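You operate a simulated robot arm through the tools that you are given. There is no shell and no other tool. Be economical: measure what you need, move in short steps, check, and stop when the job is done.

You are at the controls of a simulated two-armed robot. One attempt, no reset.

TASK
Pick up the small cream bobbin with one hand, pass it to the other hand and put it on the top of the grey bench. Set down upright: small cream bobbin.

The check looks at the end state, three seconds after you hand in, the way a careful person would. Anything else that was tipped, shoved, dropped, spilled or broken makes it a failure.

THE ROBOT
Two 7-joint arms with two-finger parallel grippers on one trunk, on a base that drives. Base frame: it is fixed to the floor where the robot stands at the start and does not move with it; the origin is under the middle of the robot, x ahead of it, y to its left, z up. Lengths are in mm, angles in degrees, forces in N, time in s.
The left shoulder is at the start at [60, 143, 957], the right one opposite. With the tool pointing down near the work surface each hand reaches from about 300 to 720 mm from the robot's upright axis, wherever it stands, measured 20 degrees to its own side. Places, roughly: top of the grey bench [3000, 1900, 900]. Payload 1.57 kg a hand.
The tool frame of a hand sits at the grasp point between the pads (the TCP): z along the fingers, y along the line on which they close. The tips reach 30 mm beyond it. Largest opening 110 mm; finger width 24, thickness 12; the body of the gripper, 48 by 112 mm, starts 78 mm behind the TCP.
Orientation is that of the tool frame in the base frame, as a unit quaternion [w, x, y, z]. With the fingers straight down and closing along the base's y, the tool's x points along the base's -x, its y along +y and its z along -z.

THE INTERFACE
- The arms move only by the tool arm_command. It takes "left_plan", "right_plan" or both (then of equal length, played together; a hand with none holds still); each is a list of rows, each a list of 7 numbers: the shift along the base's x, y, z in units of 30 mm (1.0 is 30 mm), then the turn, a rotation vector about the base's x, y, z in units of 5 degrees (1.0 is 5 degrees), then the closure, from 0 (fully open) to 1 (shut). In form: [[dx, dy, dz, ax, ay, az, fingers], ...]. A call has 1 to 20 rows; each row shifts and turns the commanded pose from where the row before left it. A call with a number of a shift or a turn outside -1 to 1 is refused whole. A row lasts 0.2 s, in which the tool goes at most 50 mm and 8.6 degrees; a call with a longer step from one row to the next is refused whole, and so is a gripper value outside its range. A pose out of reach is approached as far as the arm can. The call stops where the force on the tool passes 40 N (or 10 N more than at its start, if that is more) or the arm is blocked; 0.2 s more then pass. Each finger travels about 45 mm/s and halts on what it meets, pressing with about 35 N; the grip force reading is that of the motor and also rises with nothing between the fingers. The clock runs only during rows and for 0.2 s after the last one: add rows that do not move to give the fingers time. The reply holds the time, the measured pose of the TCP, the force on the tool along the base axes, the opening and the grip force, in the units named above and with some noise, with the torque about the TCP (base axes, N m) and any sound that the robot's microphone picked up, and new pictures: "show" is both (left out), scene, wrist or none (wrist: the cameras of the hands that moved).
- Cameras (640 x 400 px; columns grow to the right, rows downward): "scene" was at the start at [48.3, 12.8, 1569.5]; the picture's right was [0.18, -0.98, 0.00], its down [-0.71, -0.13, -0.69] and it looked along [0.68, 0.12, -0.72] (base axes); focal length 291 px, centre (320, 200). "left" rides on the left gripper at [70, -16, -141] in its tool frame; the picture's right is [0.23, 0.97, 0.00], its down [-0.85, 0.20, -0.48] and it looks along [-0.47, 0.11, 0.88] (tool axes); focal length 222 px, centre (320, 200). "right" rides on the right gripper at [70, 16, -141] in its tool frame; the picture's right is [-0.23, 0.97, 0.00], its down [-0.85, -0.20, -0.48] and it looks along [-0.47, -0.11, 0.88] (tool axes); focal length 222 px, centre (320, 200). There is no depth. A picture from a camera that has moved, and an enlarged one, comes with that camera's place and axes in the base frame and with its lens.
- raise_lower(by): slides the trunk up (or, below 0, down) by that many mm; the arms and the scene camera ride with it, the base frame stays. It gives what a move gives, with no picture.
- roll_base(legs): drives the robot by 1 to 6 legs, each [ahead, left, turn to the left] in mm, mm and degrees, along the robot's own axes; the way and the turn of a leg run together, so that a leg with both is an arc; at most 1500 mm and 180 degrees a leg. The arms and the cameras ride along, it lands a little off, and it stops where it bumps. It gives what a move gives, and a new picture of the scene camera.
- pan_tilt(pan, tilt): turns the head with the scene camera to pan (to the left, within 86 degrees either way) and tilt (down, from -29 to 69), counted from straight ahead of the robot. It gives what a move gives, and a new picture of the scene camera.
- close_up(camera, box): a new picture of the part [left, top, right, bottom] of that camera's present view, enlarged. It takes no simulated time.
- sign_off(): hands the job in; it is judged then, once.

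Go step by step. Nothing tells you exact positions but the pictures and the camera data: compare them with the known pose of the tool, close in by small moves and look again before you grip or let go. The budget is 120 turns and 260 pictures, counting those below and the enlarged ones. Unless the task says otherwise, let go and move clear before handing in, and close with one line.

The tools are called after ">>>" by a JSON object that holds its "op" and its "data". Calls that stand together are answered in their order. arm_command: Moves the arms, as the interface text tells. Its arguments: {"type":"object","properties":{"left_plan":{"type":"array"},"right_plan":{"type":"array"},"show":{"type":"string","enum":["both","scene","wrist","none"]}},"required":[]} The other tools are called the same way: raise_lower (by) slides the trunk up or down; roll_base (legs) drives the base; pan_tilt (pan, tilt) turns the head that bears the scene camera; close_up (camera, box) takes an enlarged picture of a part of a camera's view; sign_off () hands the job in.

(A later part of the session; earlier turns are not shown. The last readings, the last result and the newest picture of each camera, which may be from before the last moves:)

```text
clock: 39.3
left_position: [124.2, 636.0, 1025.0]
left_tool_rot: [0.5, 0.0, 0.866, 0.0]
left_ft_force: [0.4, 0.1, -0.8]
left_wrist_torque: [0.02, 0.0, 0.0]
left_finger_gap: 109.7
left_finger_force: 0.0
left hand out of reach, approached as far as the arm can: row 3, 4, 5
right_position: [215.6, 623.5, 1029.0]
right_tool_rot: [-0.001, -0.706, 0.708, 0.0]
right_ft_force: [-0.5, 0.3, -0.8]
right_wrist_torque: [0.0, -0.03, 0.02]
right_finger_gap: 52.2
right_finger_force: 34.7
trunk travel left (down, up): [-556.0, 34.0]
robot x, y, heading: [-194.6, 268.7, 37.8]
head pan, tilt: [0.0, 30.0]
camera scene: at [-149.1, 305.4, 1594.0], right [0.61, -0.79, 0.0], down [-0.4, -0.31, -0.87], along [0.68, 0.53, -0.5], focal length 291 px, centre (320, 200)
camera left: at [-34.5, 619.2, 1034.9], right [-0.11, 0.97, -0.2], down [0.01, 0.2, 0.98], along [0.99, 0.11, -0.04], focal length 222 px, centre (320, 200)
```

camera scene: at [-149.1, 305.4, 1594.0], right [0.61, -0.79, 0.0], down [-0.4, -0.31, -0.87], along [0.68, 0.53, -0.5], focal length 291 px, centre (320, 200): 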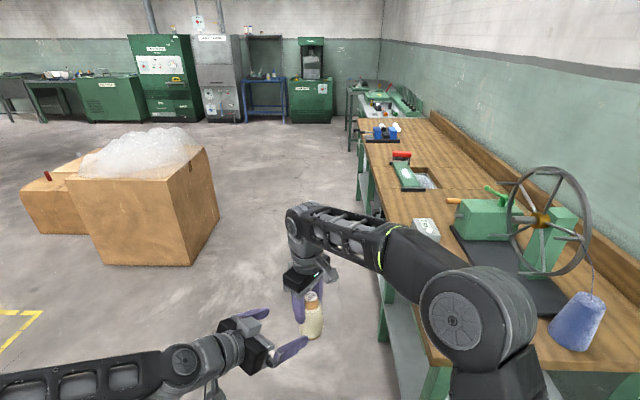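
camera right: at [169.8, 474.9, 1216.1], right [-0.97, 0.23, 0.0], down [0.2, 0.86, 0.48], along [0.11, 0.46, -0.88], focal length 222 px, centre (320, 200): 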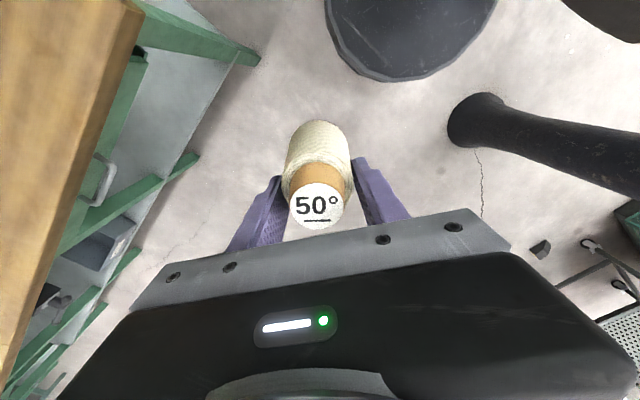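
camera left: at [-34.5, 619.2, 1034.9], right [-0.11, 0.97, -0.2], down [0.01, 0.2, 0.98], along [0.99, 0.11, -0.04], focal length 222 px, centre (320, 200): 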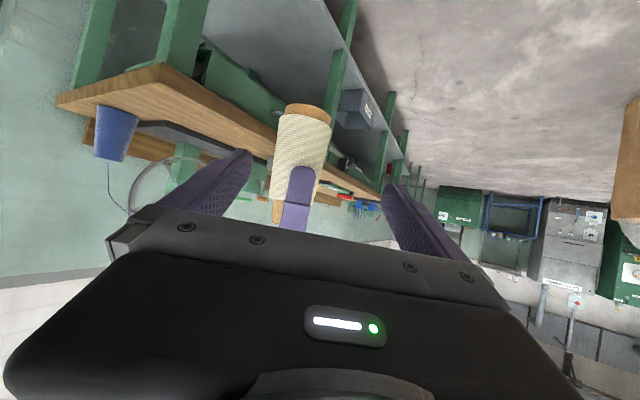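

Close to aligned. I'll correct y and advance 60 mm along the approach line, then check.

>>> {"op": "arm_command", "data": {"left_plan": [[0.2, -0.2, -0.15, 0, 0, 0, 0], [0.5, -0.2, -0.3, 0, 0, 0, 0], [0.5, -0.05, -0.3, 0, 0, 0, 0], [0.5, 0, -0.3, 0, 0, 0, 0], [0, 0, 0, 0, 0, 0, 0]], "show": "wrist"}}

>>> {"op": "close_up", "data": {"camera": "scene", "box": [200, 250, 400, 375]}}

```text
clock: 40.5
left_position: [174.5, 621.7, 994.4]
left_tool_rot: [0.5, -0.001, 0.866, 0.0]
left_ft_force: [1.1, 0.3, 0.3]
left_wrist_torque: [0.02, 0.03, 0.04]
left_finger_gap: 110.1
left_finger_force: 0.1
right_position: [214.3, 622.0, 1029.9]
right_tool_rot: [-0.001, -0.706, 0.708, -0.001]
right_ft_force: [1.1, -0.5, -1.2]
right_wrist_torque: [0.02, -0.02, -0.02]
right_finger_gap: 52.2
right_finger_force: 35.5
trunk travel left (down, up): [-556.0, 34.0]
robot x, y, heading: [-197.3, 271.2, 37.9]
head pan, tilt: [0.0, 30.0]
camera left: at [16.5, 604.4, 1002.8], right [-0.11, 0.97, -0.2], down [0.01, 0.2, 0.98], along [0.99, 0.11, -0.04], focal length 222 px, centre (320, 200)
```

left: 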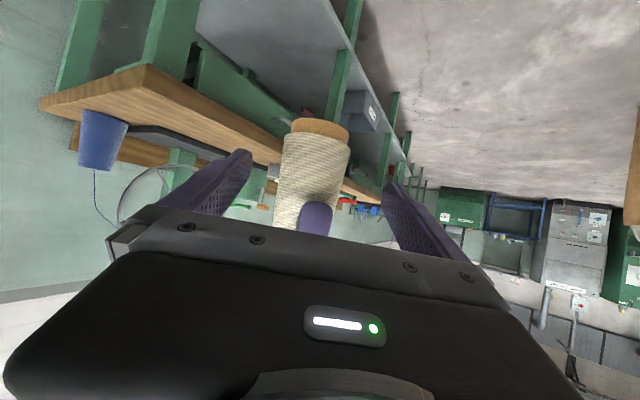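

```text
3.20 times, centred on (300, 312) of scene
camera zoom: at [-149.0, 305.5, 1594.0], right [0.61, -0.79, 0.0], down [-0.4, -0.31, -0.87], along [0.68, 0.53, -0.5], focal length 932 px, centre (384, -160)
```

zoom: 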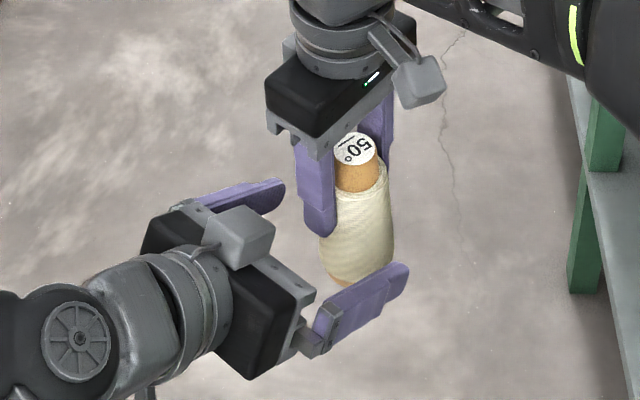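

Bobbin is centred between the left fingers. Final 38 mm advance, then check before closing.

>>> {"op": "arm_command", "data": {"left_plan": [[0.4, 0, -0.3, 0, 0, 0, 0], [0.4, 0, -0.3, 0, 0, 0, 0], [0.4, 0, -0.3, 0, 0, 0, 0], [0, 0, 0, 0, 0, 0, 0]], "show": "wrist"}}

>>> {"op": "close_up", "data": {"camera": "scene", "box": [200, 250, 400, 375]}}

```text
clock: 41.5
left_position: [210.6, 619.3, 965.9]
left_tool_rot: [0.5, 0.0, 0.866, -0.001]
left_ft_force: [0.3, 0.3, -0.5]
left_wrist_torque: [-0.02, -0.01, 0.01]
left_finger_gap: 110.1
left_finger_force: 0.0
right_position: [214.0, 621.7, 1028.8]
right_tool_rot: [-0.001, -0.707, 0.708, -0.001]
right_ft_force: [0.3, 0.3, -1.1]
right_wrist_torque: [0.02, -0.03, 0.01]
right_finger_gap: 52.1
right_finger_force: 35.6
trunk travel left (down, up): [-556.0, 34.0]
robot x, y, heading: [-194.1, 266.0, 37.8]
head pan, tilt: [0.0, 30.0]
camera left: at [52.8, 604.0, 975.4], right [-0.11, 0.97, -0.2], down [0.01, 0.2, 0.98], along [0.99, 0.11, -0.04], focal length 222 px, centre (320, 200)
```

left: 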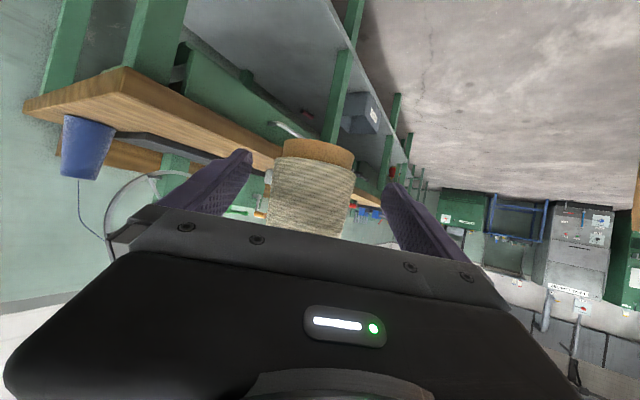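

```text
3.20 times, centred on (300, 312) of scene
camera zoom: at [-148.8, 305.5, 1594.0], right [0.61, -0.79, 0.0], down [-0.4, -0.31, -0.87], along [0.68, 0.53, -0.5], focal length 932 px, centre (384, -160)
```

zoom: 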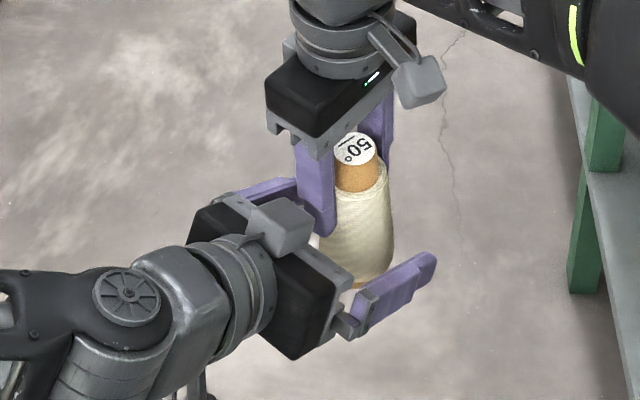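

Position is good (left TCP about 34 mm above the bobbin's base). Closing the left fingers.

>>> {"op": "arm_command", "data": {"left_plan": [[0, 0, 0, 0, 0, 0, 0.2], [0, 0, 0, 0, 0, 0, 0.35], [0, 0, 0, 0, 0, 0, 0.45], [0, 0, 0, 0, 0, 0, 0.6], [0, 0, 0, 0, 0, 0, 1], [0, 0, 0, 0, 0, 0, 1], [0, 0, 0, 0, 0, 0, 1]], "show": "wrist"}}

>>> {"op": "close_up", "data": {"camera": "scene", "box": [200, 250, 400, 375]}}

```text
clock: 43.1
left_position: [210.4, 617.6, 966.6]
left_tool_rot: [0.5, 0.002, 0.866, -0.003]
left_ft_force: [-0.7, -24.5, 2.0]
left_wrist_torque: [0.34, -0.02, -0.03]
left_finger_gap: 58.0
left_finger_force: 35.2
right_position: [213.8, 624.3, 1030.1]
right_tool_rot: [0.002, -0.707, 0.707, 0.002]
right_ft_force: [0.7, 24.2, -3.2]
right_wrist_torque: [1.32, 0.02, -0.07]
right_finger_gap: 52.1
right_finger_force: 35.0
trunk travel left (down, up): [-556.0, 34.0]
robot x, y, heading: [-194.3, 271.5, 37.9]
head pan, tilt: [0.0, 30.0]
camera left: at [52.6, 602.5, 975.5], right [-0.11, 0.97, -0.2], down [0.01, 0.2, 0.98], along [0.99, 0.1, -0.04], focal length 222 px, centre (320, 200)
```

left: 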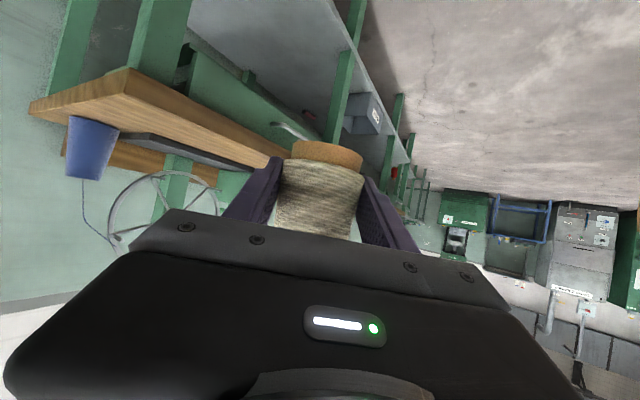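

```text
3.20 times, centred on (300, 312) of scene
camera zoom: at [-148.6, 305.7, 1594.0], right [0.61, -0.79, 0.0], down [-0.4, -0.31, -0.87], along [0.68, 0.53, -0.5], focal length 932 px, centre (384, -160)
```

zoom: 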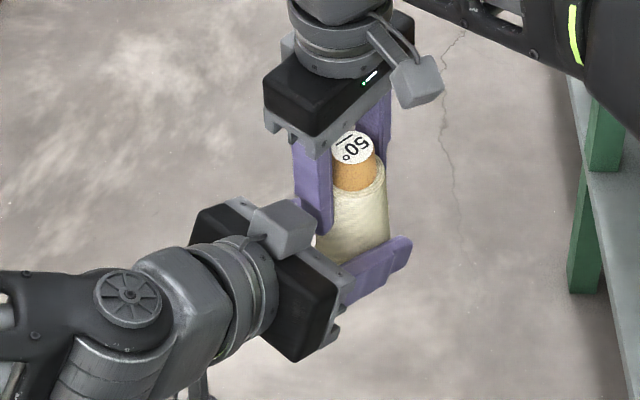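

Both hands hold it with a sideways preload of 24 N; I'll shift the left hand a few mm in −y to relieve that.

>>> {"op": "arm_command", "data": {"left_plan": [[0, -0.1, 0, 0, 0, 0, 1], [0, 0, 0, 0, 0, 0, 1]], "show": "none"}}

```text
clock: 43.7
left_position: [210.1, 616.6, 965.5]
left_tool_rot: [0.5, 0.001, 0.866, -0.002]
left_ft_force: [4.9, -20.5, -3.0]
left_wrist_torque: [0.04, 0.16, -0.13]
left_finger_gap: 58.0
left_finger_force: 34.9
right_position: [213.1, 623.9, 1030.0]
right_tool_rot: [0.0, -0.707, 0.708, 0.001]
right_ft_force: [-5.5, 20.0, 3.2]
right_wrist_torque: [1.12, 0.16, 0.01]
right_finger_gap: 52.0
right_finger_force: 35.1
trunk travel left (down, up): [-556.0, 34.0]
robot x, y, heading: [-199.0, 269.6, 37.7]
head pan, tilt: [0.0, 30.0]
```

>>> {"op": "arm_command", "data": {"left_plan": [[0, -0.15, 0, 0, 0, 0, 1], [0, -0.15, 0, 0, 0, 0, 1], [0, 0, 0, 0, 0, 0, 1]], "show": "none"}}

```text
clock: 44.5
left_position: [210.3, 613.7, 965.1]
left_tool_rot: [0.499, -0.005, 0.866, 0.004]
left_ft_force: [13.7, 13.1, -13.9]
left_wrist_torque: [-0.23, 0.18, -0.13]
left_finger_gap: 57.9
left_finger_force: 35.5
right_position: [213.9, 620.5, 1027.9]
right_tool_rot: [-0.004, -0.706, 0.708, -0.002]
right_ft_force: [-13.5, -12.0, 13.6]
right_wrist_torque: [-0.72, 0.73, 0.07]
right_finger_gap: 52.1
right_finger_force: 35.1
trunk travel left (down, up): [-556.0, 34.0]
robot x, y, heading: [-198.1, 268.5, 37.8]
head pan, tilt: [0.0, 30.0]
```

>>> {"op": "arm_command", "data": {"left_plan": [[0.08, 0.11, -0.08, 0, 0, 0, 1], [0, 0, 0, 0, 0, 0, 1]], "show": "none"}}

```text
clock: 45.1
left_position: [212.4, 614.2, 964.2]
left_tool_rot: [0.501, -0.002, 0.865, 0.002]
left_ft_force: [-1.7, 15.0, 0.3]
left_wrist_torque: [-0.15, -0.1, 0.48]
left_finger_gap: 58.3
left_finger_force: 34.3
right_position: [216.1, 620.7, 1027.4]
right_tool_rot: [-0.002, -0.706, 0.708, -0.003]
right_ft_force: [0.2, -14.1, -1.7]
right_wrist_torque: [-0.78, 0.06, -0.49]
right_finger_gap: 52.2
right_finger_force: 35.3
trunk travel left (down, up): [-556.0, 34.0]
robot x, y, heading: [-197.0, 269.9, 37.7]
head pan, tilt: [0.0, 30.0]
```

>>> {"op": "arm_command", "data": {"left_plan": [[0, 0.1, 0, 0, 0, 0, 1], [0, 0, 0, 0, 0, 0, 1]], "show": "none"}}

```text
clock: 45.7
left_position: [212.8, 614.6, 964.6]
left_tool_rot: [0.501, 0.0, 0.865, -0.001]
left_ft_force: [-12.1, 10.4, 12.2]
left_wrist_torque: [-0.04, -0.22, 0.26]
left_finger_gap: 57.8
left_finger_force: 35.0
right_position: [217.2, 621.3, 1027.1]
right_tool_rot: [0.0, -0.706, 0.708, -0.002]
right_ft_force: [12.3, -11.1, -14.6]
right_wrist_torque: [-0.54, -0.55, -0.17]
right_finger_gap: 52.0
right_finger_force: 35.1
trunk travel left (down, up): [-556.0, 34.0]
robot x, y, heading: [-196.3, 274.2, 37.8]
head pan, tilt: [0.0, 30.0]
```

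Residual load is small. I'll open the right fingers just a little (about 64 mm) so they release without touching the left palm.

>>> {"op": "arm_command", "data": {"right_plan": [[0, 0, 0, 0, 0, 0, 0.48], [0, 0, 0, 0, 0, 0, 0.42], [0, 0, 0, 0, 0, 0, 0.42], [0, 0, 0, 0, 0, 0, 0.42]], "show": "wrist"}}

>>> {"op": "close_up", "data": {"camera": "scene", "box": [200, 250, 400, 375]}}

```text
clock: 46.7
left_position: [212.7, 614.5, 963.8]
left_tool_rot: [0.501, 0.0, 0.866, 0.0]
left_ft_force: [0.0, 0.6, -0.2]
left_wrist_torque: [-0.01, 0.01, -0.02]
left_finger_gap: 58.1
left_finger_force: 34.7
right_position: [213.7, 622.6, 1029.5]
right_tool_rot: [0.0, -0.706, 0.708, -0.001]
right_ft_force: [0.6, -0.4, 0.3]
right_wrist_torque: [-0.02, 0.01, 0.01]
right_finger_gap: 63.5
right_finger_force: 0.0
trunk travel left (down, up): [-556.0, 34.0]
robot x, y, heading: [-195.2, 274.5, 37.8]
head pan, tilt: [0.0, 30.0]
camera right: at [198.2, 552.9, 1171.0], right [-0.97, 0.23, 0.0], down [0.2, 0.86, 0.48], along [0.11, 0.47, -0.88], focal length 222 px, centre (320, 200)
```

right: 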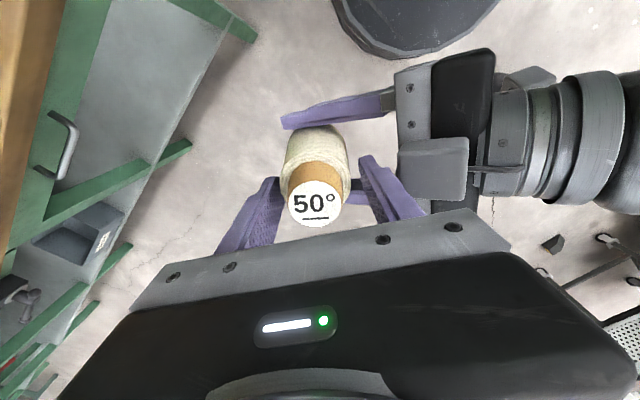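

```text
3.20 times, centred on (300, 312) of scene
camera zoom: at [-148.7, 305.7, 1594.0], right [0.61, -0.79, 0.0], down [-0.4, -0.31, -0.87], along [0.68, 0.53, -0.5], focal length 932 px, centre (384, -160)
```

zoom: 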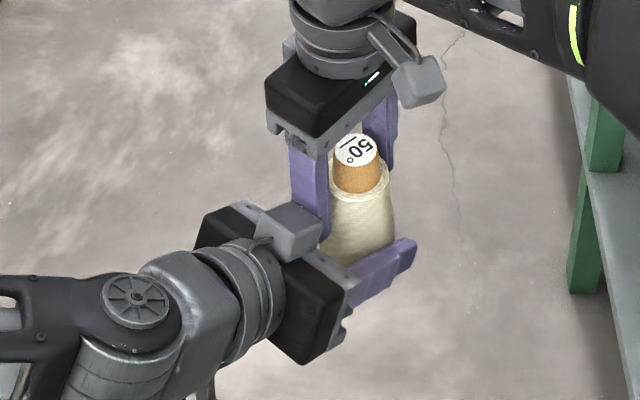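

The left hand alone holds the bobbin now. I'll separate by moving right up and left down together, vertically.

>>> {"op": "arm_command", "data": {"left_plan": [[0, 0, -0.4, 0, 0, 0, 1], [0, 0, -0.6, 0, 0, 0, 1], [0, 0, -0.6, 0, 0, 0, 1], [0, 0, -0.6, 0, 0, 0, 1], [0, 0, 0, 0, 0, 0, 1]], "right_plan": [[0, 0, 0.2, 0, 0, 0, 0.42], [0, 0, 0.4, 0, 0, 0, 0.42], [0, 0, 0.4, 0, 0, 0, 0.42], [0, 0, 0.2, 0, 0, 0, 0.42], [0, 0, 0, 0, 0, 0, 0.42]], "show": "scene"}}

```text
clock: 47.9
left_position: [212.9, 616.2, 897.3]
left_tool_rot: [0.5, -0.001, 0.866, 0.0]
left_ft_force: [-0.6, 1.4, -0.1]
left_wrist_torque: [0.01, 0.0, -0.04]
left_finger_gap: 58.3
left_finger_force: 34.9
right_position: [213.0, 622.1, 1065.5]
right_tool_rot: [0.0, -0.707, 0.707, -0.001]
right_ft_force: [0.7, -0.8, 0.6]
right_wrist_torque: [-0.01, 0.0, -0.01]
right_finger_gap: 63.9
right_finger_force: 0.1
trunk travel left (down, up): [-556.0, 34.0]
robot x, y, heading: [-199.8, 267.8, 37.8]
head pan, tilt: [0.0, 30.0]
camera scene: at [-148.7, 305.6, 1594.0], right [0.61, -0.79, 0.0], down [-0.4, -0.31, -0.87], along [0.68, 0.53, -0.5], focal length 291 px, centre (320, 200)
```

scene: 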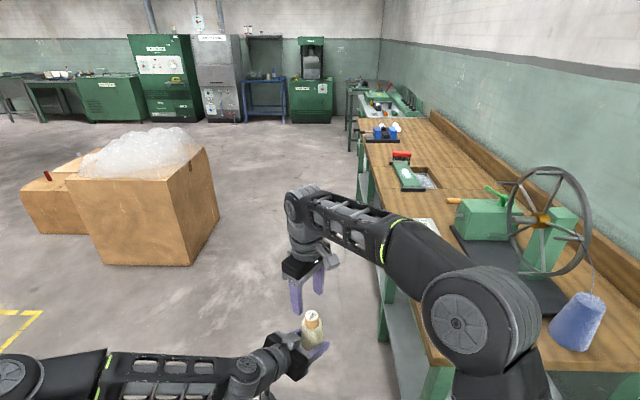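

Clean handover. Now tucking the right arm back to its side and raising the left to carrying height.

>>> {"op": "arm_command", "data": {"left_plan": [[0, 0, 0, 0, 0, 0, 1], [0, 0, 0, 0, 0, 0, 1], [0, 0, 0, 0, 0, 0, 1], [0, 0, 0, 0, 0, 0, 1], [0, 0, 0.6, 0, 0, 0, 1], [0, 0, 0.6, 0, 0, 0, 1], [0, 0, 0.6, 0, 0, 0, 1], [0, 0, 0.6, 0, 0, 0, 1], [0, 0, 0.6, 0, 0, 0, 1], [0, 0, 0.6, 0, 0, 0, 1], [0, 0, 0, 0, 0, 0, 1]], "right_plan": [[0, -0.8, 0, 0, 0, -0.95, 0.42], [0, -0.8, 0, 0, 0, -0.95, 0.42], [0, -0.8, 0, 0, 0, -0.95, 0.42], [0, -0.8, 0, 0, 0, -0.95, 0.42], [0, -0.8, 0.2, 0, 0, -0.95, 0.42], [0, -0.8, 0.2, 0, 0, -0.95, 0.42], [0, -0.8, 0.2, 0, 0, -0.95, 0.42], [0, -0.8, 0.2, 0, 0, -0.95, 0.42], [0, -0.8, 0, 0, 0, -0.95, 0.42], [0, -0.8, 0, 0, 0, -0.95, 0.42], [0, 0, 0, 0, 0, -0.9, 0.42]], "show": "scene"}}

>>> {"op": "close_up", "data": {"camera": "scene", "box": [220, 40, 480, 200]}}

```text
clock: 50.3
left_position: [212.0, 616.4, 1005.2]
left_tool_rot: [0.499, -0.001, 0.866, 0.0]
left_ft_force: [-0.1, -0.2, -2.2]
left_wrist_torque: [0.03, -0.01, -0.04]
left_finger_gap: 58.1
left_finger_force: 34.7
right_position: [214.5, 382.0, 1089.2]
right_tool_rot: [-0.001, -0.324, 0.946, 0.0]
right_ft_force: [0.4, 0.3, 0.5]
right_wrist_torque: [-0.01, -0.02, 0.01]
right_finger_gap: 63.7
right_finger_force: 0.1
trunk travel left (down, up): [-556.0, 34.0]
robot x, y, heading: [-196.1, 271.7, 37.9]
head pan, tilt: [0.0, 30.0]
camera scene: at [-148.4, 306.3, 1593.9], right [0.61, -0.79, 0.0], down [-0.4, -0.31, -0.87], along [0.68, 0.53, -0.5], focal length 291 px, centre (320, 200)
```

scene: 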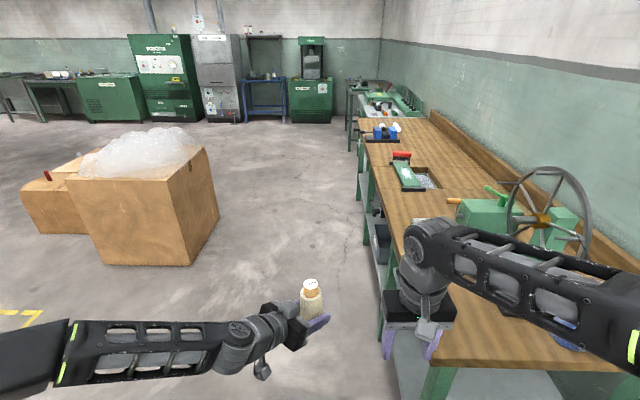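

```text
2.46 times, centred on (350, 120) of scene
camera zoom: at [-148.4, 306.3, 1593.9], right [0.61, -0.79, 0.0], down [-0.4, -0.31, -0.87], along [0.68, 0.53, -0.5], focal length 717 px, centre (246, 397)
```

zoom: 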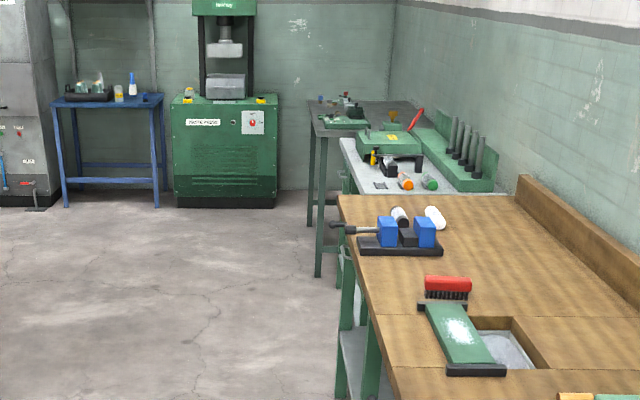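

The light-grey bench is past the wooden table. I'll shift left for clearance and drive up the aisle.

>>> {"op": "roll_base", "data": {"legs": [[0, 200, 0], [1300, 0, 0], [1300, 0, 0]]}}

>>> {"op": "pan_tilt", "data": {"pan": -45, "tilt": 35}}

```text
clock: 64.0
left_position: [2123.6, 2360.8, 1005.6]
left_tool_rot: [0.5, -0.003, 0.866, 0.002]
left_ft_force: [-0.5, 0.2, -1.6]
left_wrist_torque: [-0.01, -0.05, -0.02]
left_finger_gap: 58.0
left_finger_force: 35.1
right_position: [2127.1, 2127.2, 1088.8]
right_tool_rot: [-0.001, -0.328, 0.945, 0.0]
right_ft_force: [-0.2, 0.2, 0.0]
right_wrist_torque: [-0.01, 0.0, -0.02]
right_finger_gap: 64.1
right_finger_force: 0.0
trunk travel left (down, up): [-556.0, 34.0]
robot x, y, heading: [1715.1, 2016.1, 38.0]
head pan, tilt: [0.0, 30.0]
camera scene: at [1764.6, 2049.4, 1593.9], right [0.62, -0.79, 0.0], down [-0.39, -0.31, -0.87], along [0.68, 0.53, -0.5], focal length 291 px, centre (320, 200)
```

scene: 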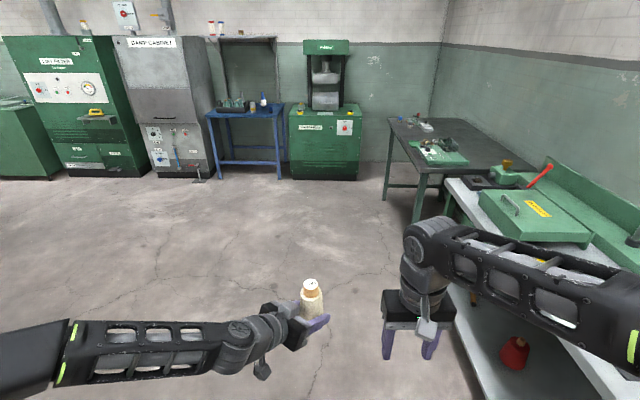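

```text
clock: 65.2
left_position: [2123.8, 2361.3, 1004.3]
left_tool_rot: [0.5, -0.003, 0.866, 0.002]
left_ft_force: [0.1, -0.3, -1.5]
left_wrist_torque: [-0.01, 0.03, -0.01]
left_finger_gap: 58.3
left_finger_force: 35.3
right_position: [2126.8, 2127.1, 1089.6]
right_tool_rot: [-0.001, -0.328, 0.945, -0.001]
right_ft_force: [-0.2, -0.1, 0.4]
right_wrist_torque: [0.02, 0.0, -0.02]
right_finger_gap: 63.8
right_finger_force: 0.0
trunk travel left (down, up): [-556.0, 34.0]
robot x, y, heading: [1715.6, 2009.2, 38.2]
head pan, tilt: [-45.0, 35.0]
camera scene: at [1780.5, 1982.9, 1586.2], right [-0.12, -0.99, 0.0], down [-0.57, 0.07, -0.82], along [0.81, -0.1, -0.57], focal length 291 px, centre (320, 200)
```

scene: 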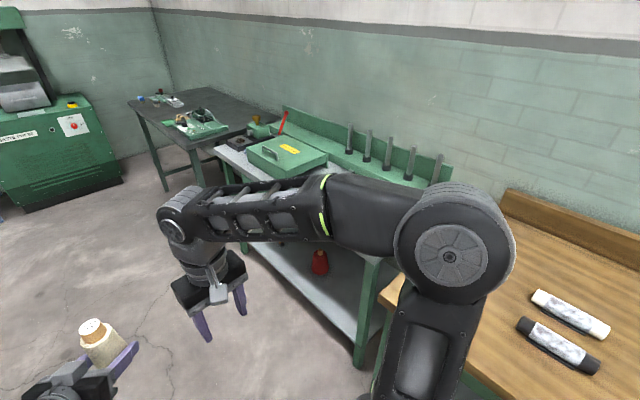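

Light-grey bench is identified. I'll drive on, turn to face it, and look at its surface.

>>> {"op": "roll_base", "data": {"legs": [[750, 0, 0], [0, 0, -90]]}}

>>> {"op": "pan_tilt", "data": {"pan": 0, "tilt": 35}}

```text
clock: 73.1
left_position: [2647.6, 2064.1, 1005.7]
left_tool_rot: [0.352, 0.616, 0.608, -0.356]
left_ft_force: [0.0, 0.5, -1.5]
left_wrist_torque: [0.02, 0.02, -0.03]
left_finger_gap: 58.0
left_finger_force: 34.8
right_position: [2413.6, 2065.2, 1088.3]
right_tool_rot: [-0.001, 0.447, 0.895, 0.001]
right_ft_force: [0.0, -1.0, 0.5]
right_wrist_torque: [-0.02, 0.0, 0.03]
right_finger_gap: 63.8
right_finger_force: 0.0
trunk travel left (down, up): [-556.0, 34.0]
robot x, y, heading: [2306.2, 2477.0, -52.9]
head pan, tilt: [-45.0, 35.0]
camera scene: at [2277.0, 2412.2, 1586.2], right [-0.99, 0.14, 0.0], down [0.08, 0.57, -0.82], along [-0.12, -0.81, -0.57], focal length 291 px, centre (320, 200)
```

scene: 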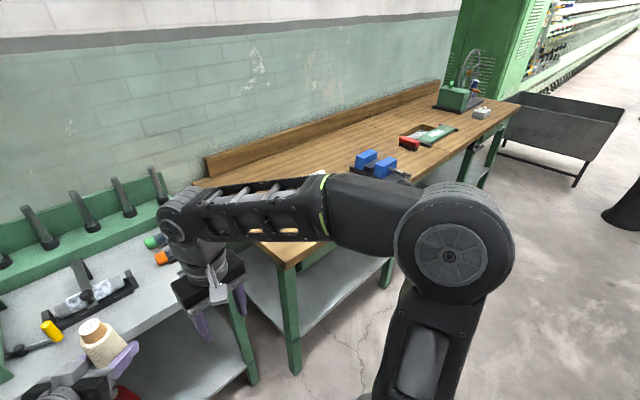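

```text
clock: 74.2
left_position: [2646.4, 2063.7, 1005.4]
left_tool_rot: [0.351, 0.617, 0.608, -0.357]
left_ft_force: [-0.4, 0.4, -1.6]
left_wrist_torque: [0.04, -0.01, 0.0]
left_finger_gap: 58.0
left_finger_force: 34.6
right_position: [2413.2, 2065.7, 1090.3]
right_tool_rot: [0.0, 0.447, 0.895, 0.0]
right_ft_force: [0.3, -0.3, 0.9]
right_wrist_torque: [0.03, -0.01, 0.02]
right_finger_gap: 63.9
right_finger_force: 0.0
trunk travel left (down, up): [-556.0, 34.0]
robot x, y, heading: [2309.7, 2480.1, -53.2]
head pan, tilt: [0.0, 35.0]
camera scene: at [2342.3, 2429.0, 1586.2], right [-0.8, -0.6, 0.0], down [-0.34, 0.46, -0.82], along [0.49, -0.66, -0.57], focal length 291 px, centre (320, 200)
```

scene: 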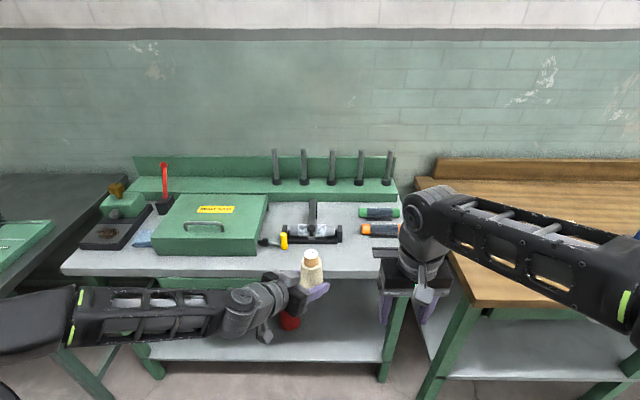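

>>> {"op": "close_up", "data": {"camera": "scene", "box": [50, 170, 410, 300]}}

>>> {"op": "close_up", "data": {"camera": "scene", "box": [240, 180, 420, 300]}}

```text
1.78 times, centred on (230, 235) of scene
camera zoom: at [2342.3, 2429.0, 1586.2], right [-0.8, -0.6, 0.0], down [-0.34, 0.46, -0.82], along [0.49, -0.66, -0.57], focal length 518 px, centre (480, 138)
```

zoom: 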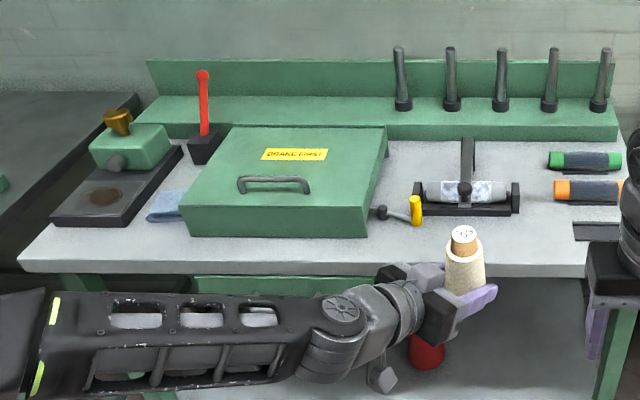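

```text
3.33 times, centred on (330, 240) of scene
camera zoom: at [2342.3, 2429.0, 1586.2], right [-0.8, -0.6, 0.0], down [-0.34, 0.46, -0.82], along [0.49, -0.66, -0.57], focal length 970 px, centre (287, 67)
```

zoom: 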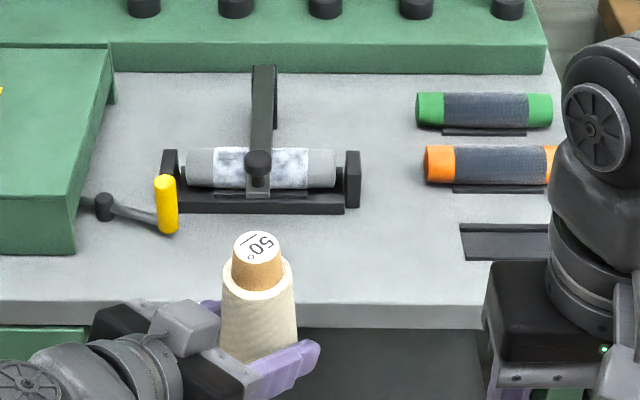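

A free patch sits at the front of the bench, right of the roller unit, around (2665, 1816). I'll drive so the bobbin hangs near it, still high.

>>> {"op": "roll_base", "data": {"legs": [[0, -130, 0], [170, 0, 0]]}}

>>> {"op": "pan_tilt", "data": {"pan": 5, "tilt": 48}}

>>> {"op": "close_up", "data": {"camera": "left", "box": [0, 0, 640, 400]}}

```text
clock: 76.6
left_position: [2645.5, 1848.2, 1005.6]
left_tool_rot: [0.35, 0.616, 0.609, -0.356]
left_ft_force: [-0.1, -0.9, -2.0]
left_wrist_torque: [0.02, 0.01, 0.0]
left_finger_gap: 58.2
left_finger_force: 34.8
right_position: [2410.7, 1850.5, 1088.3]
right_tool_rot: [-0.001, 0.446, 0.895, 0.001]
right_ft_force: [0.2, -0.5, -0.1]
right_wrist_torque: [0.01, -0.01, 0.01]
right_finger_gap: 63.9
right_finger_force: 0.0
trunk travel left (down, up): [-556.0, 34.0]
robot x, y, heading: [2304.9, 2260.1, -53.1]
head pan, tilt: [0.0, 35.0]
camera scene: at [2340.5, 2213.0, 1586.1], right [-0.8, -0.6, 0.0], down [-0.34, 0.46, -0.82], along [0.49, -0.65, -0.57], focal length 291 px, centre (320, 200)
```

scene: 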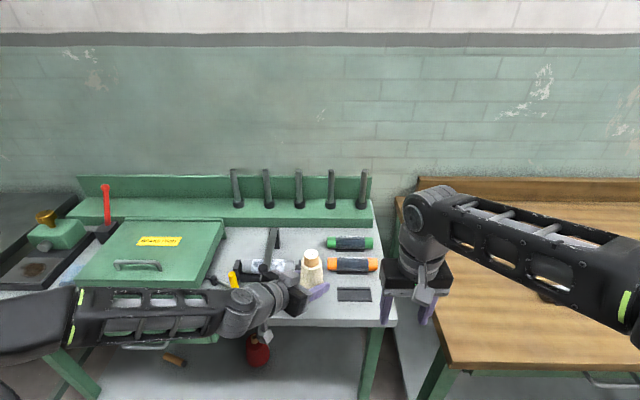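

```text
clock: 77.3
left_position: [2643.4, 1847.6, 1005.0]
left_tool_rot: [0.35, 0.617, 0.608, -0.357]
left_ft_force: [-0.2, -0.2, -1.7]
left_wrist_torque: [0.0, -0.01, -0.01]
left_finger_gap: 57.9
left_finger_force: 34.9
right_position: [2410.8, 1850.3, 1089.0]
right_tool_rot: [-0.001, 0.447, 0.895, 0.001]
right_ft_force: [-0.3, 0.0, 0.0]
right_wrist_torque: [0.01, 0.0, 0.01]
right_finger_gap: 63.7
right_finger_force: 0.1
trunk travel left (down, up): [-556.0, 34.0]
robot x, y, heading: [2308.5, 2260.4, -53.3]
head pan, tilt: [5.0, 48.0]
camera scene: at [2339.2, 2226.0, 1567.2], right [-0.74, -0.67, 0.0], down [-0.5, 0.55, -0.67], along [0.45, -0.5, -0.74], focal length 291 px, centre (320, 200)
```

scene: 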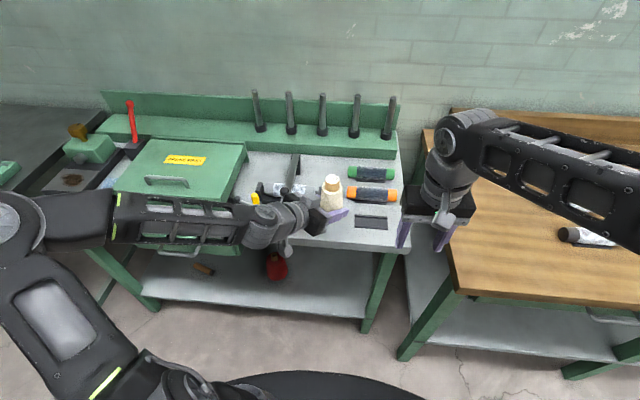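

```text
1.00 times, centred on (320, 200) of left (not enlarged: the box is as wide or as high as the picture)
camera zoom: at [2629.6, 2006.0, 1014.5], right [0.98, 0.1, -0.2], down [0.2, -0.02, 0.98], along [0.09, -0.99, -0.04], focal length 222 px, centre (320, 200)
```

zoom: 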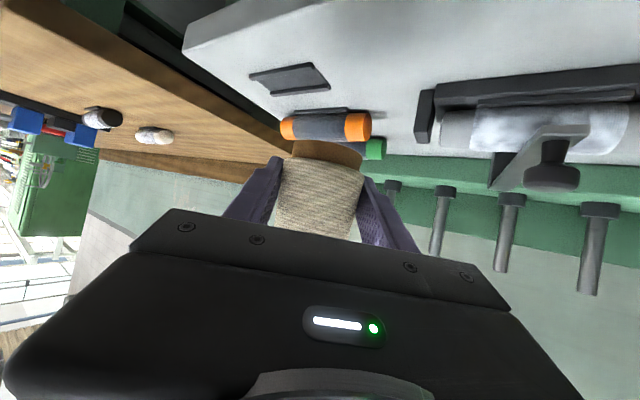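

>>> {"op": "close_up", "data": {"camera": "scene", "box": [240, 150, 440, 275]}}

>>> {"op": "close_up", "data": {"camera": "left", "box": [170, 0, 490, 200]}}

```text
3.20 times, centred on (340, 212) of scene
camera zoom: at [2339.2, 2226.0, 1567.2], right [-0.74, -0.67, 0.0], down [-0.5, 0.55, -0.67], along [0.45, -0.5, -0.74], focal length 932 px, centre (256, 160)
```

zoom: 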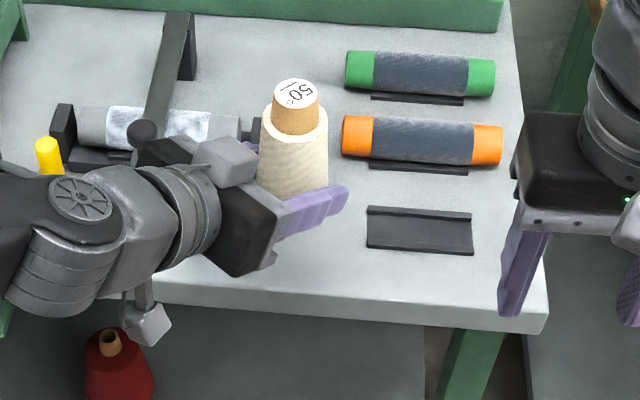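

```text
2.00 times, centred on (330, 100) of left
camera zoom: at [2629.6, 2006.0, 1014.5], right [0.98, 0.1, -0.2], down [0.2, -0.02, 0.98], along [0.09, -0.99, -0.04], focal length 444 px, centre (300, 400)
```

zoom: 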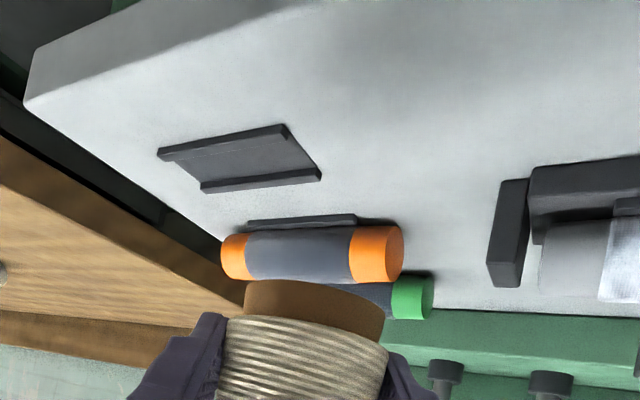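

The bench top triangulates to z≈860. The target spot between the cradle and the roller unit is (2664, 1805); I'll move over it and descend partway.

>>> {"op": "arm_command", "data": {"left_plan": [[0.35, -0.71, 0, 0, 0, 0, 1], [0.34, -0.71, 0, 0, 0, 0, 1], [0, 0, -0.7, 0, 0, 0, 1], [0, 0, -0.7, 0, 0, 0, 1], [0, 0, -0.7, 0, 0, 0, 1], [0, 0, -0.5, 0, 0, 0, 1], [0, 0, 0, 0, 0, 0, 1]], "show": "wrist"}}

>>> {"op": "close_up", "data": {"camera": "scene", "box": [240, 150, 440, 275]}}

```text
clock: 78.9
left_position: [2664.5, 1806.1, 927.1]
left_tool_rot: [0.35, 0.617, 0.609, -0.356]
left_ft_force: [0.4, 0.6, -1.0]
left_wrist_torque: [0.02, 0.01, 0.0]
left_finger_gap: 58.3
left_finger_force: 35.2
right_position: [2411.5, 1850.7, 1088.7]
right_tool_rot: [-0.001, 0.446, 0.895, 0.0]
right_ft_force: [-0.3, 0.5, 0.2]
right_wrist_torque: [-0.02, 0.03, 0.01]
right_finger_gap: 63.8
right_finger_force: 0.0
trunk travel left (down, up): [-556.0, 34.0]
robot x, y, heading: [2303.8, 2260.3, -52.9]
head pan, tilt: [5.0, 48.0]
camera left: at [2650.5, 1963.5, 936.5], right [0.98, 0.1, -0.2], down [0.2, -0.02, 0.98], along [0.09, -0.99, -0.04], focal length 222 px, centre (320, 200)
```

left: 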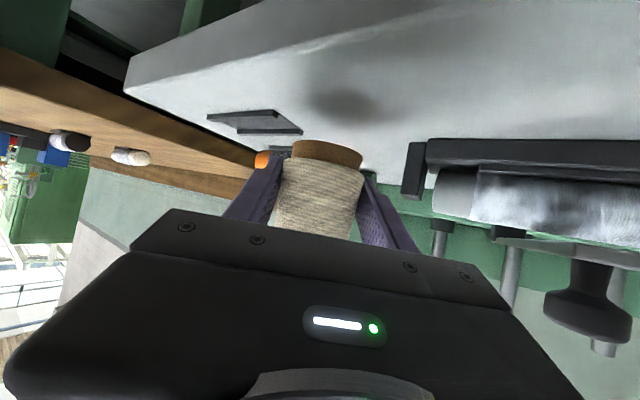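

```text
3.20 times, centred on (340, 212) of scene
camera zoom: at [2339.1, 2226.1, 1567.2], right [-0.74, -0.67, 0.0], down [-0.5, 0.55, -0.67], along [0.45, -0.5, -0.74], focal length 932 px, centre (256, 160)
```

zoom: 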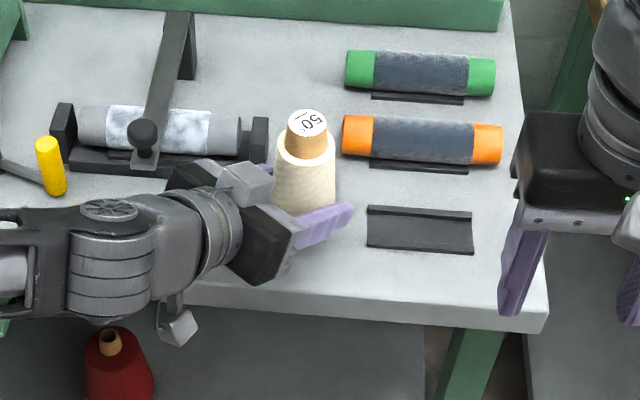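

Well placed above the free patch. Lowering 24 mm more slowly, then I'll check forces.

>>> {"op": "arm_command", "data": {"left_plan": [[0, 0, -0.2, 0, 0, 0, 1], [0, 0, -0.2, 0, 0, 0, 1], [0, 0, -0.2, 0, 0, 0, 1], [0, 0, -0.2, 0, 0, 0, 1], [0, 0, 0, 0, 0, 0, 1]], "show": "wrist"}}

>>> {"op": "close_up", "data": {"camera": "left", "box": [200, 50, 440, 200]}}

```text
clock: 80.1
left_position: [2665.0, 1806.6, 902.5]
left_tool_rot: [0.35, 0.617, 0.608, -0.357]
left_ft_force: [-0.2, 0.6, -0.4]
left_wrist_torque: [0.02, -0.01, -0.02]
left_finger_gap: 58.2
left_finger_force: 35.1
right_position: [2410.6, 1851.3, 1088.8]
right_tool_rot: [-0.001, 0.446, 0.895, 0.0]
right_ft_force: [-0.2, -0.2, 0.0]
right_wrist_torque: [0.03, -0.03, -0.01]
right_finger_gap: 63.7
right_finger_force: 0.0
trunk travel left (down, up): [-556.0, 34.0]
robot x, y, heading: [2305.0, 2263.8, -52.9]
head pan, tilt: [5.0, 48.0]
camera left: at [2650.5, 1963.5, 912.3], right [0.98, 0.1, -0.2], down [0.2, -0.02, 0.98], along [0.09, -0.99, -0.04], focal length 222 px, centre (320, 200)
```

left: 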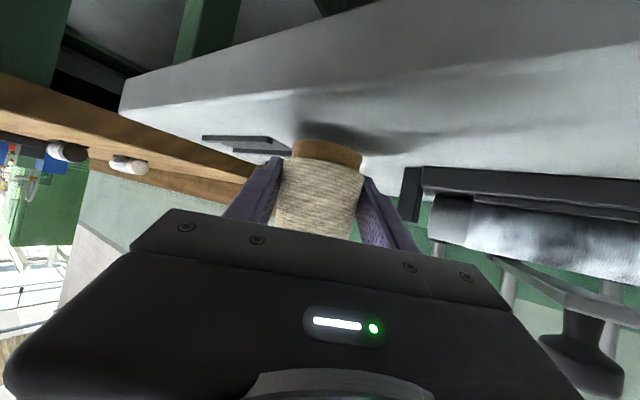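

```text
2.67 times, centred on (320, 125) of left
camera zoom: at [2650.5, 1963.5, 912.3], right [0.98, 0.1, -0.2], down [0.2, -0.02, 0.98], along [0.09, -0.99, -0.04], focal length 592 px, centre (320, 400)
```

zoom: 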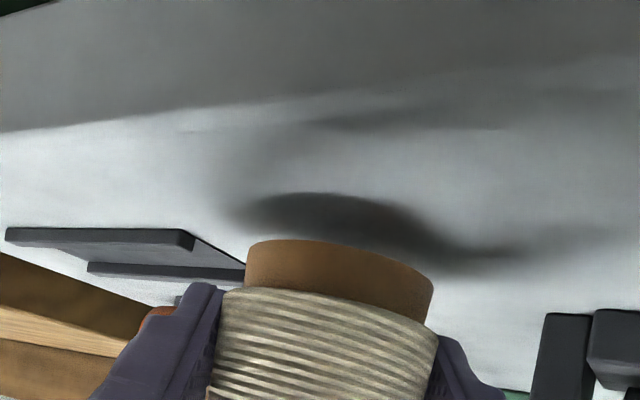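

>>> {"op": "arm_command", "data": {"left_plan": [[0, 0, -0.1, 0, 0, 0, 1], [0, 0, -0.1, 0, 0, 0, 1], [0, 0, 0, 0, 0, 0, 1]], "show": "none"}}

>>> {"op": "close_up", "data": {"camera": "left", "box": [200, 50, 440, 200]}}

```text
clock: 80.9
left_position: [2664.0, 1808.0, 896.9]
left_tool_rot: [0.35, 0.616, 0.609, -0.356]
left_ft_force: [0.1, 0.4, -2.7]
left_wrist_torque: [-0.04, 0.02, -0.01]
left_finger_gap: 58.0
left_finger_force: 34.6
right_position: [2411.8, 1850.4, 1089.4]
right_tool_rot: [-0.002, 0.446, 0.895, 0.0]
right_ft_force: [-0.2, 0.0, -0.3]
right_wrist_torque: [-0.05, 0.02, 0.02]
right_finger_gap: 63.6
right_finger_force: 0.0
trunk travel left (down, up): [-556.0, 34.0]
robot x, y, heading: [2304.6, 2260.4, -53.0]
head pan, tilt: [5.0, 48.0]
```

```text
2.67 times, centred on (320, 125) of left
camera zoom: at [2650.3, 1963.4, 906.4], right [0.98, 0.1, -0.2], down [0.2, -0.02, 0.98], along [0.09, -0.99, -0.04], focal length 592 px, centre (320, 400)
```

zoom: 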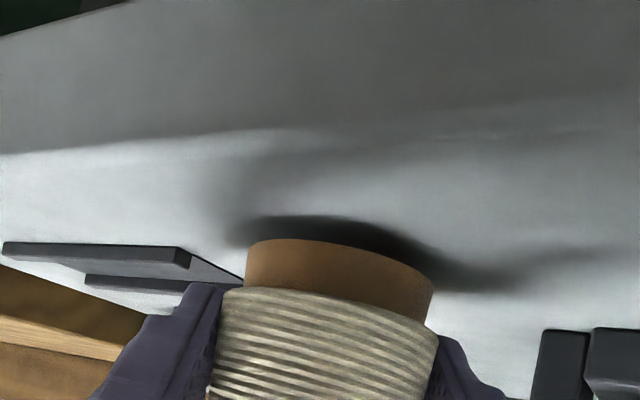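

>>> {"op": "arm_command", "data": {"left_plan": [[0, 0, -0.1, 0, 0, 0, 1], [0, 0, 0, 0, 0, 0, 1]], "show": "none"}}

>>> {"op": "close_up", "data": {"camera": "left", "box": [200, 50, 440, 200]}}

```text
clock: 81.5
left_position: [2665.5, 1806.1, 894.4]
left_tool_rot: [0.351, 0.616, 0.608, -0.356]
left_ft_force: [-0.3, -0.3, -1.7]
left_wrist_torque: [0.02, 0.0, 0.0]
left_finger_gap: 58.3
left_finger_force: 34.6
right_position: [2411.8, 1850.7, 1088.8]
right_tool_rot: [-0.001, 0.446, 0.895, 0.0]
right_ft_force: [0.2, -0.3, 0.3]
right_wrist_torque: [-0.02, 0.02, -0.03]
right_finger_gap: 63.8
right_finger_force: 0.1
trunk travel left (down, up): [-556.0, 34.0]
robot x, y, heading: [2306.9, 2265.8, -53.3]
head pan, tilt: [5.0, 48.0]
```

```text
2.67 times, centred on (320, 125) of left
camera zoom: at [2650.1, 1963.4, 903.6], right [0.98, 0.1, -0.2], down [0.2, -0.02, 0.98], along [0.09, -0.99, -0.04], focal length 592 px, centre (320, 400)
```

zoom: 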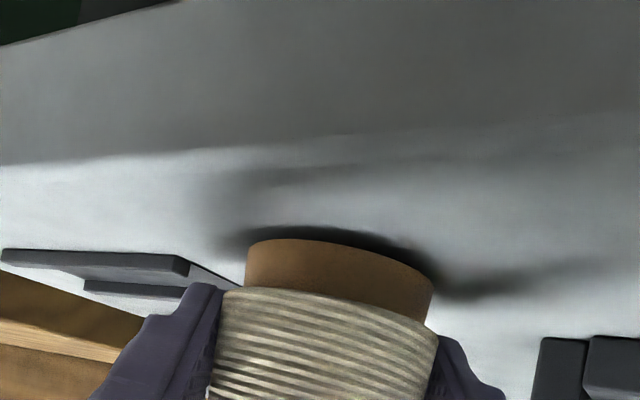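

Nearly touching; another 3 mm.

>>> {"op": "arm_command", "data": {"left_plan": [[0, 0, -0.1, 0, 0, 0, 1], [0, 0, 0, 0, 0, 0, 1]], "show": "none"}}

>>> {"op": "close_up", "data": {"camera": "left", "box": [200, 50, 440, 200]}}

```text
clock: 82.1
left_position: [2664.8, 1806.3, 892.2]
left_tool_rot: [0.35, 0.617, 0.608, -0.357]
left_ft_force: [0.6, 0.7, -1.0]
left_wrist_torque: [0.01, 0.02, -0.02]
left_finger_gap: 58.2
left_finger_force: 35.2
right_position: [2411.3, 1850.8, 1089.1]
right_tool_rot: [0.0, 0.446, 0.895, 0.0]
right_ft_force: [-0.3, 0.2, -0.3]
right_wrist_torque: [0.01, 0.01, -0.03]
right_finger_gap: 63.4
right_finger_force: 0.1
trunk travel left (down, up): [-556.0, 34.0]
robot x, y, heading: [2306.8, 2262.1, -53.1]
head pan, tilt: [5.0, 48.0]
```

```text
2.67 times, centred on (320, 125) of left
camera zoom: at [2650.3, 1963.7, 900.8], right [0.98, 0.1, -0.2], down [0.2, -0.02, 0.98], along [0.09, -0.99, -0.04], focal length 592 px, centre (320, 400)
```

zoom: 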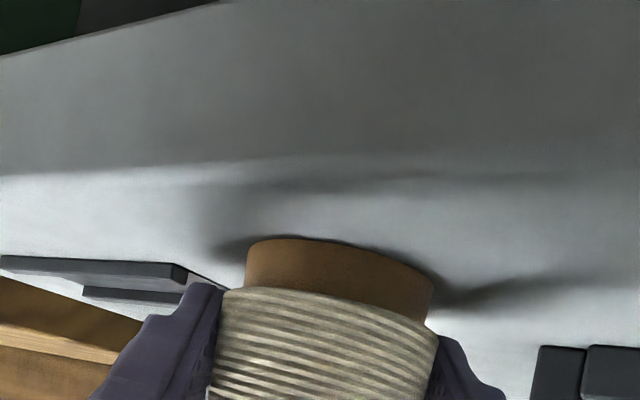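

>>> {"op": "arm_command", "data": {"left_plan": [[0, 0, -0.06, 0, 0, 0, 1], [0, 0, 0, 0, 0, 0, 1]], "show": "none"}}

```text
clock: 82.7
left_position: [2664.9, 1807.2, 890.6]
left_tool_rot: [0.352, 0.616, 0.607, -0.357]
left_ft_force: [1.4, 0.8, 8.4]
left_wrist_torque: [0.19, 0.11, -0.03]
left_finger_gap: 58.2
left_finger_force: 34.8
right_position: [2409.9, 1851.1, 1089.9]
right_tool_rot: [0.0, 0.446, 0.895, 0.0]
right_ft_force: [-0.2, -0.3, -0.2]
right_wrist_torque: [0.01, 0.01, -0.01]
right_finger_gap: 64.0
right_finger_force: 0.0
trunk travel left (down, up): [-556.0, 34.0]
robot x, y, heading: [2306.3, 2261.5, -53.5]
head pan, tilt: [5.0, 48.0]
```

Contact made (8 N upward). Opening the left fingers slightly, to about 74 mm.

>>> {"op": "arm_command", "data": {"left_plan": [[0, 0, 0, 0, 0, 0, 0.45], [0, 0, 0, 0, 0, 0, 0.4], [0, 0, 0, 0, 0, 0, 0.34], [0, 0, 0, 0, 0, 0, 0.34]], "show": "wrist"}}

>>> {"op": "close_up", "data": {"camera": "scene", "box": [240, 150, 440, 275]}}

```text
clock: 83.7
left_position: [2664.7, 1806.2, 890.5]
left_tool_rot: [0.351, 0.617, 0.608, -0.356]
left_ft_force: [0.1, -0.6, 0.9]
left_wrist_torque: [0.01, 0.04, 0.02]
left_finger_gap: 72.7
left_finger_force: 0.2
right_position: [2411.2, 1851.0, 1089.3]
right_tool_rot: [-0.001, 0.446, 0.895, 0.0]
right_ft_force: [-0.3, -0.1, -0.5]
right_wrist_torque: [-0.04, 0.01, -0.02]
right_finger_gap: 64.1
right_finger_force: 0.0
trunk travel left (down, up): [-556.0, 34.0]
robot x, y, heading: [2305.2, 2262.3, -53.0]
head pan, tilt: [5.0, 48.0]
camera left: at [2650.4, 1963.6, 899.0], right [0.98, 0.1, -0.2], down [0.2, -0.02, 0.98], along [0.09, -0.99, -0.04], focal length 222 px, centre (320, 200)
```

left: 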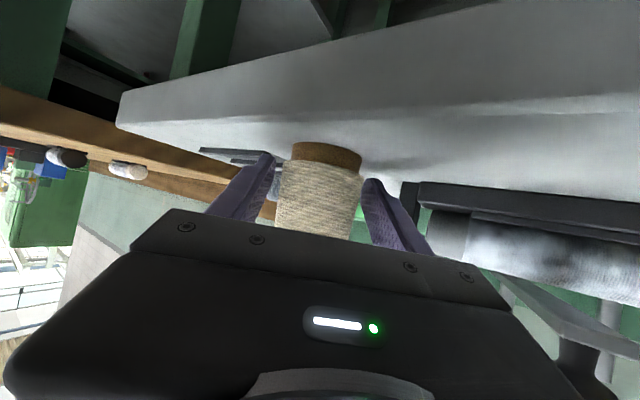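

```text
3.20 times, centred on (340, 212) of scene
camera zoom: at [2339.1, 2226.2, 1567.2], right [-0.74, -0.67, 0.0], down [-0.5, 0.55, -0.67], along [0.45, -0.5, -0.74], focal length 932 px, centre (256, 160)
```

zoom: 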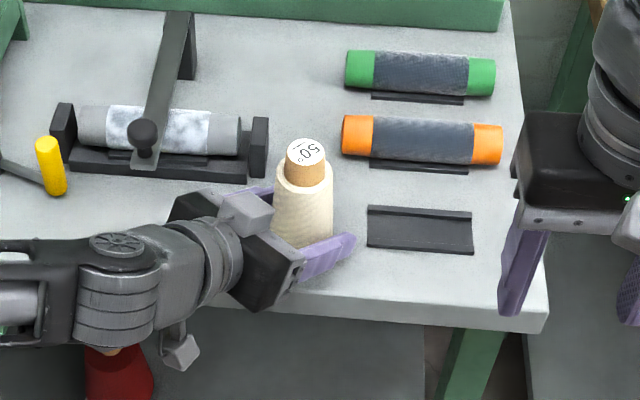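

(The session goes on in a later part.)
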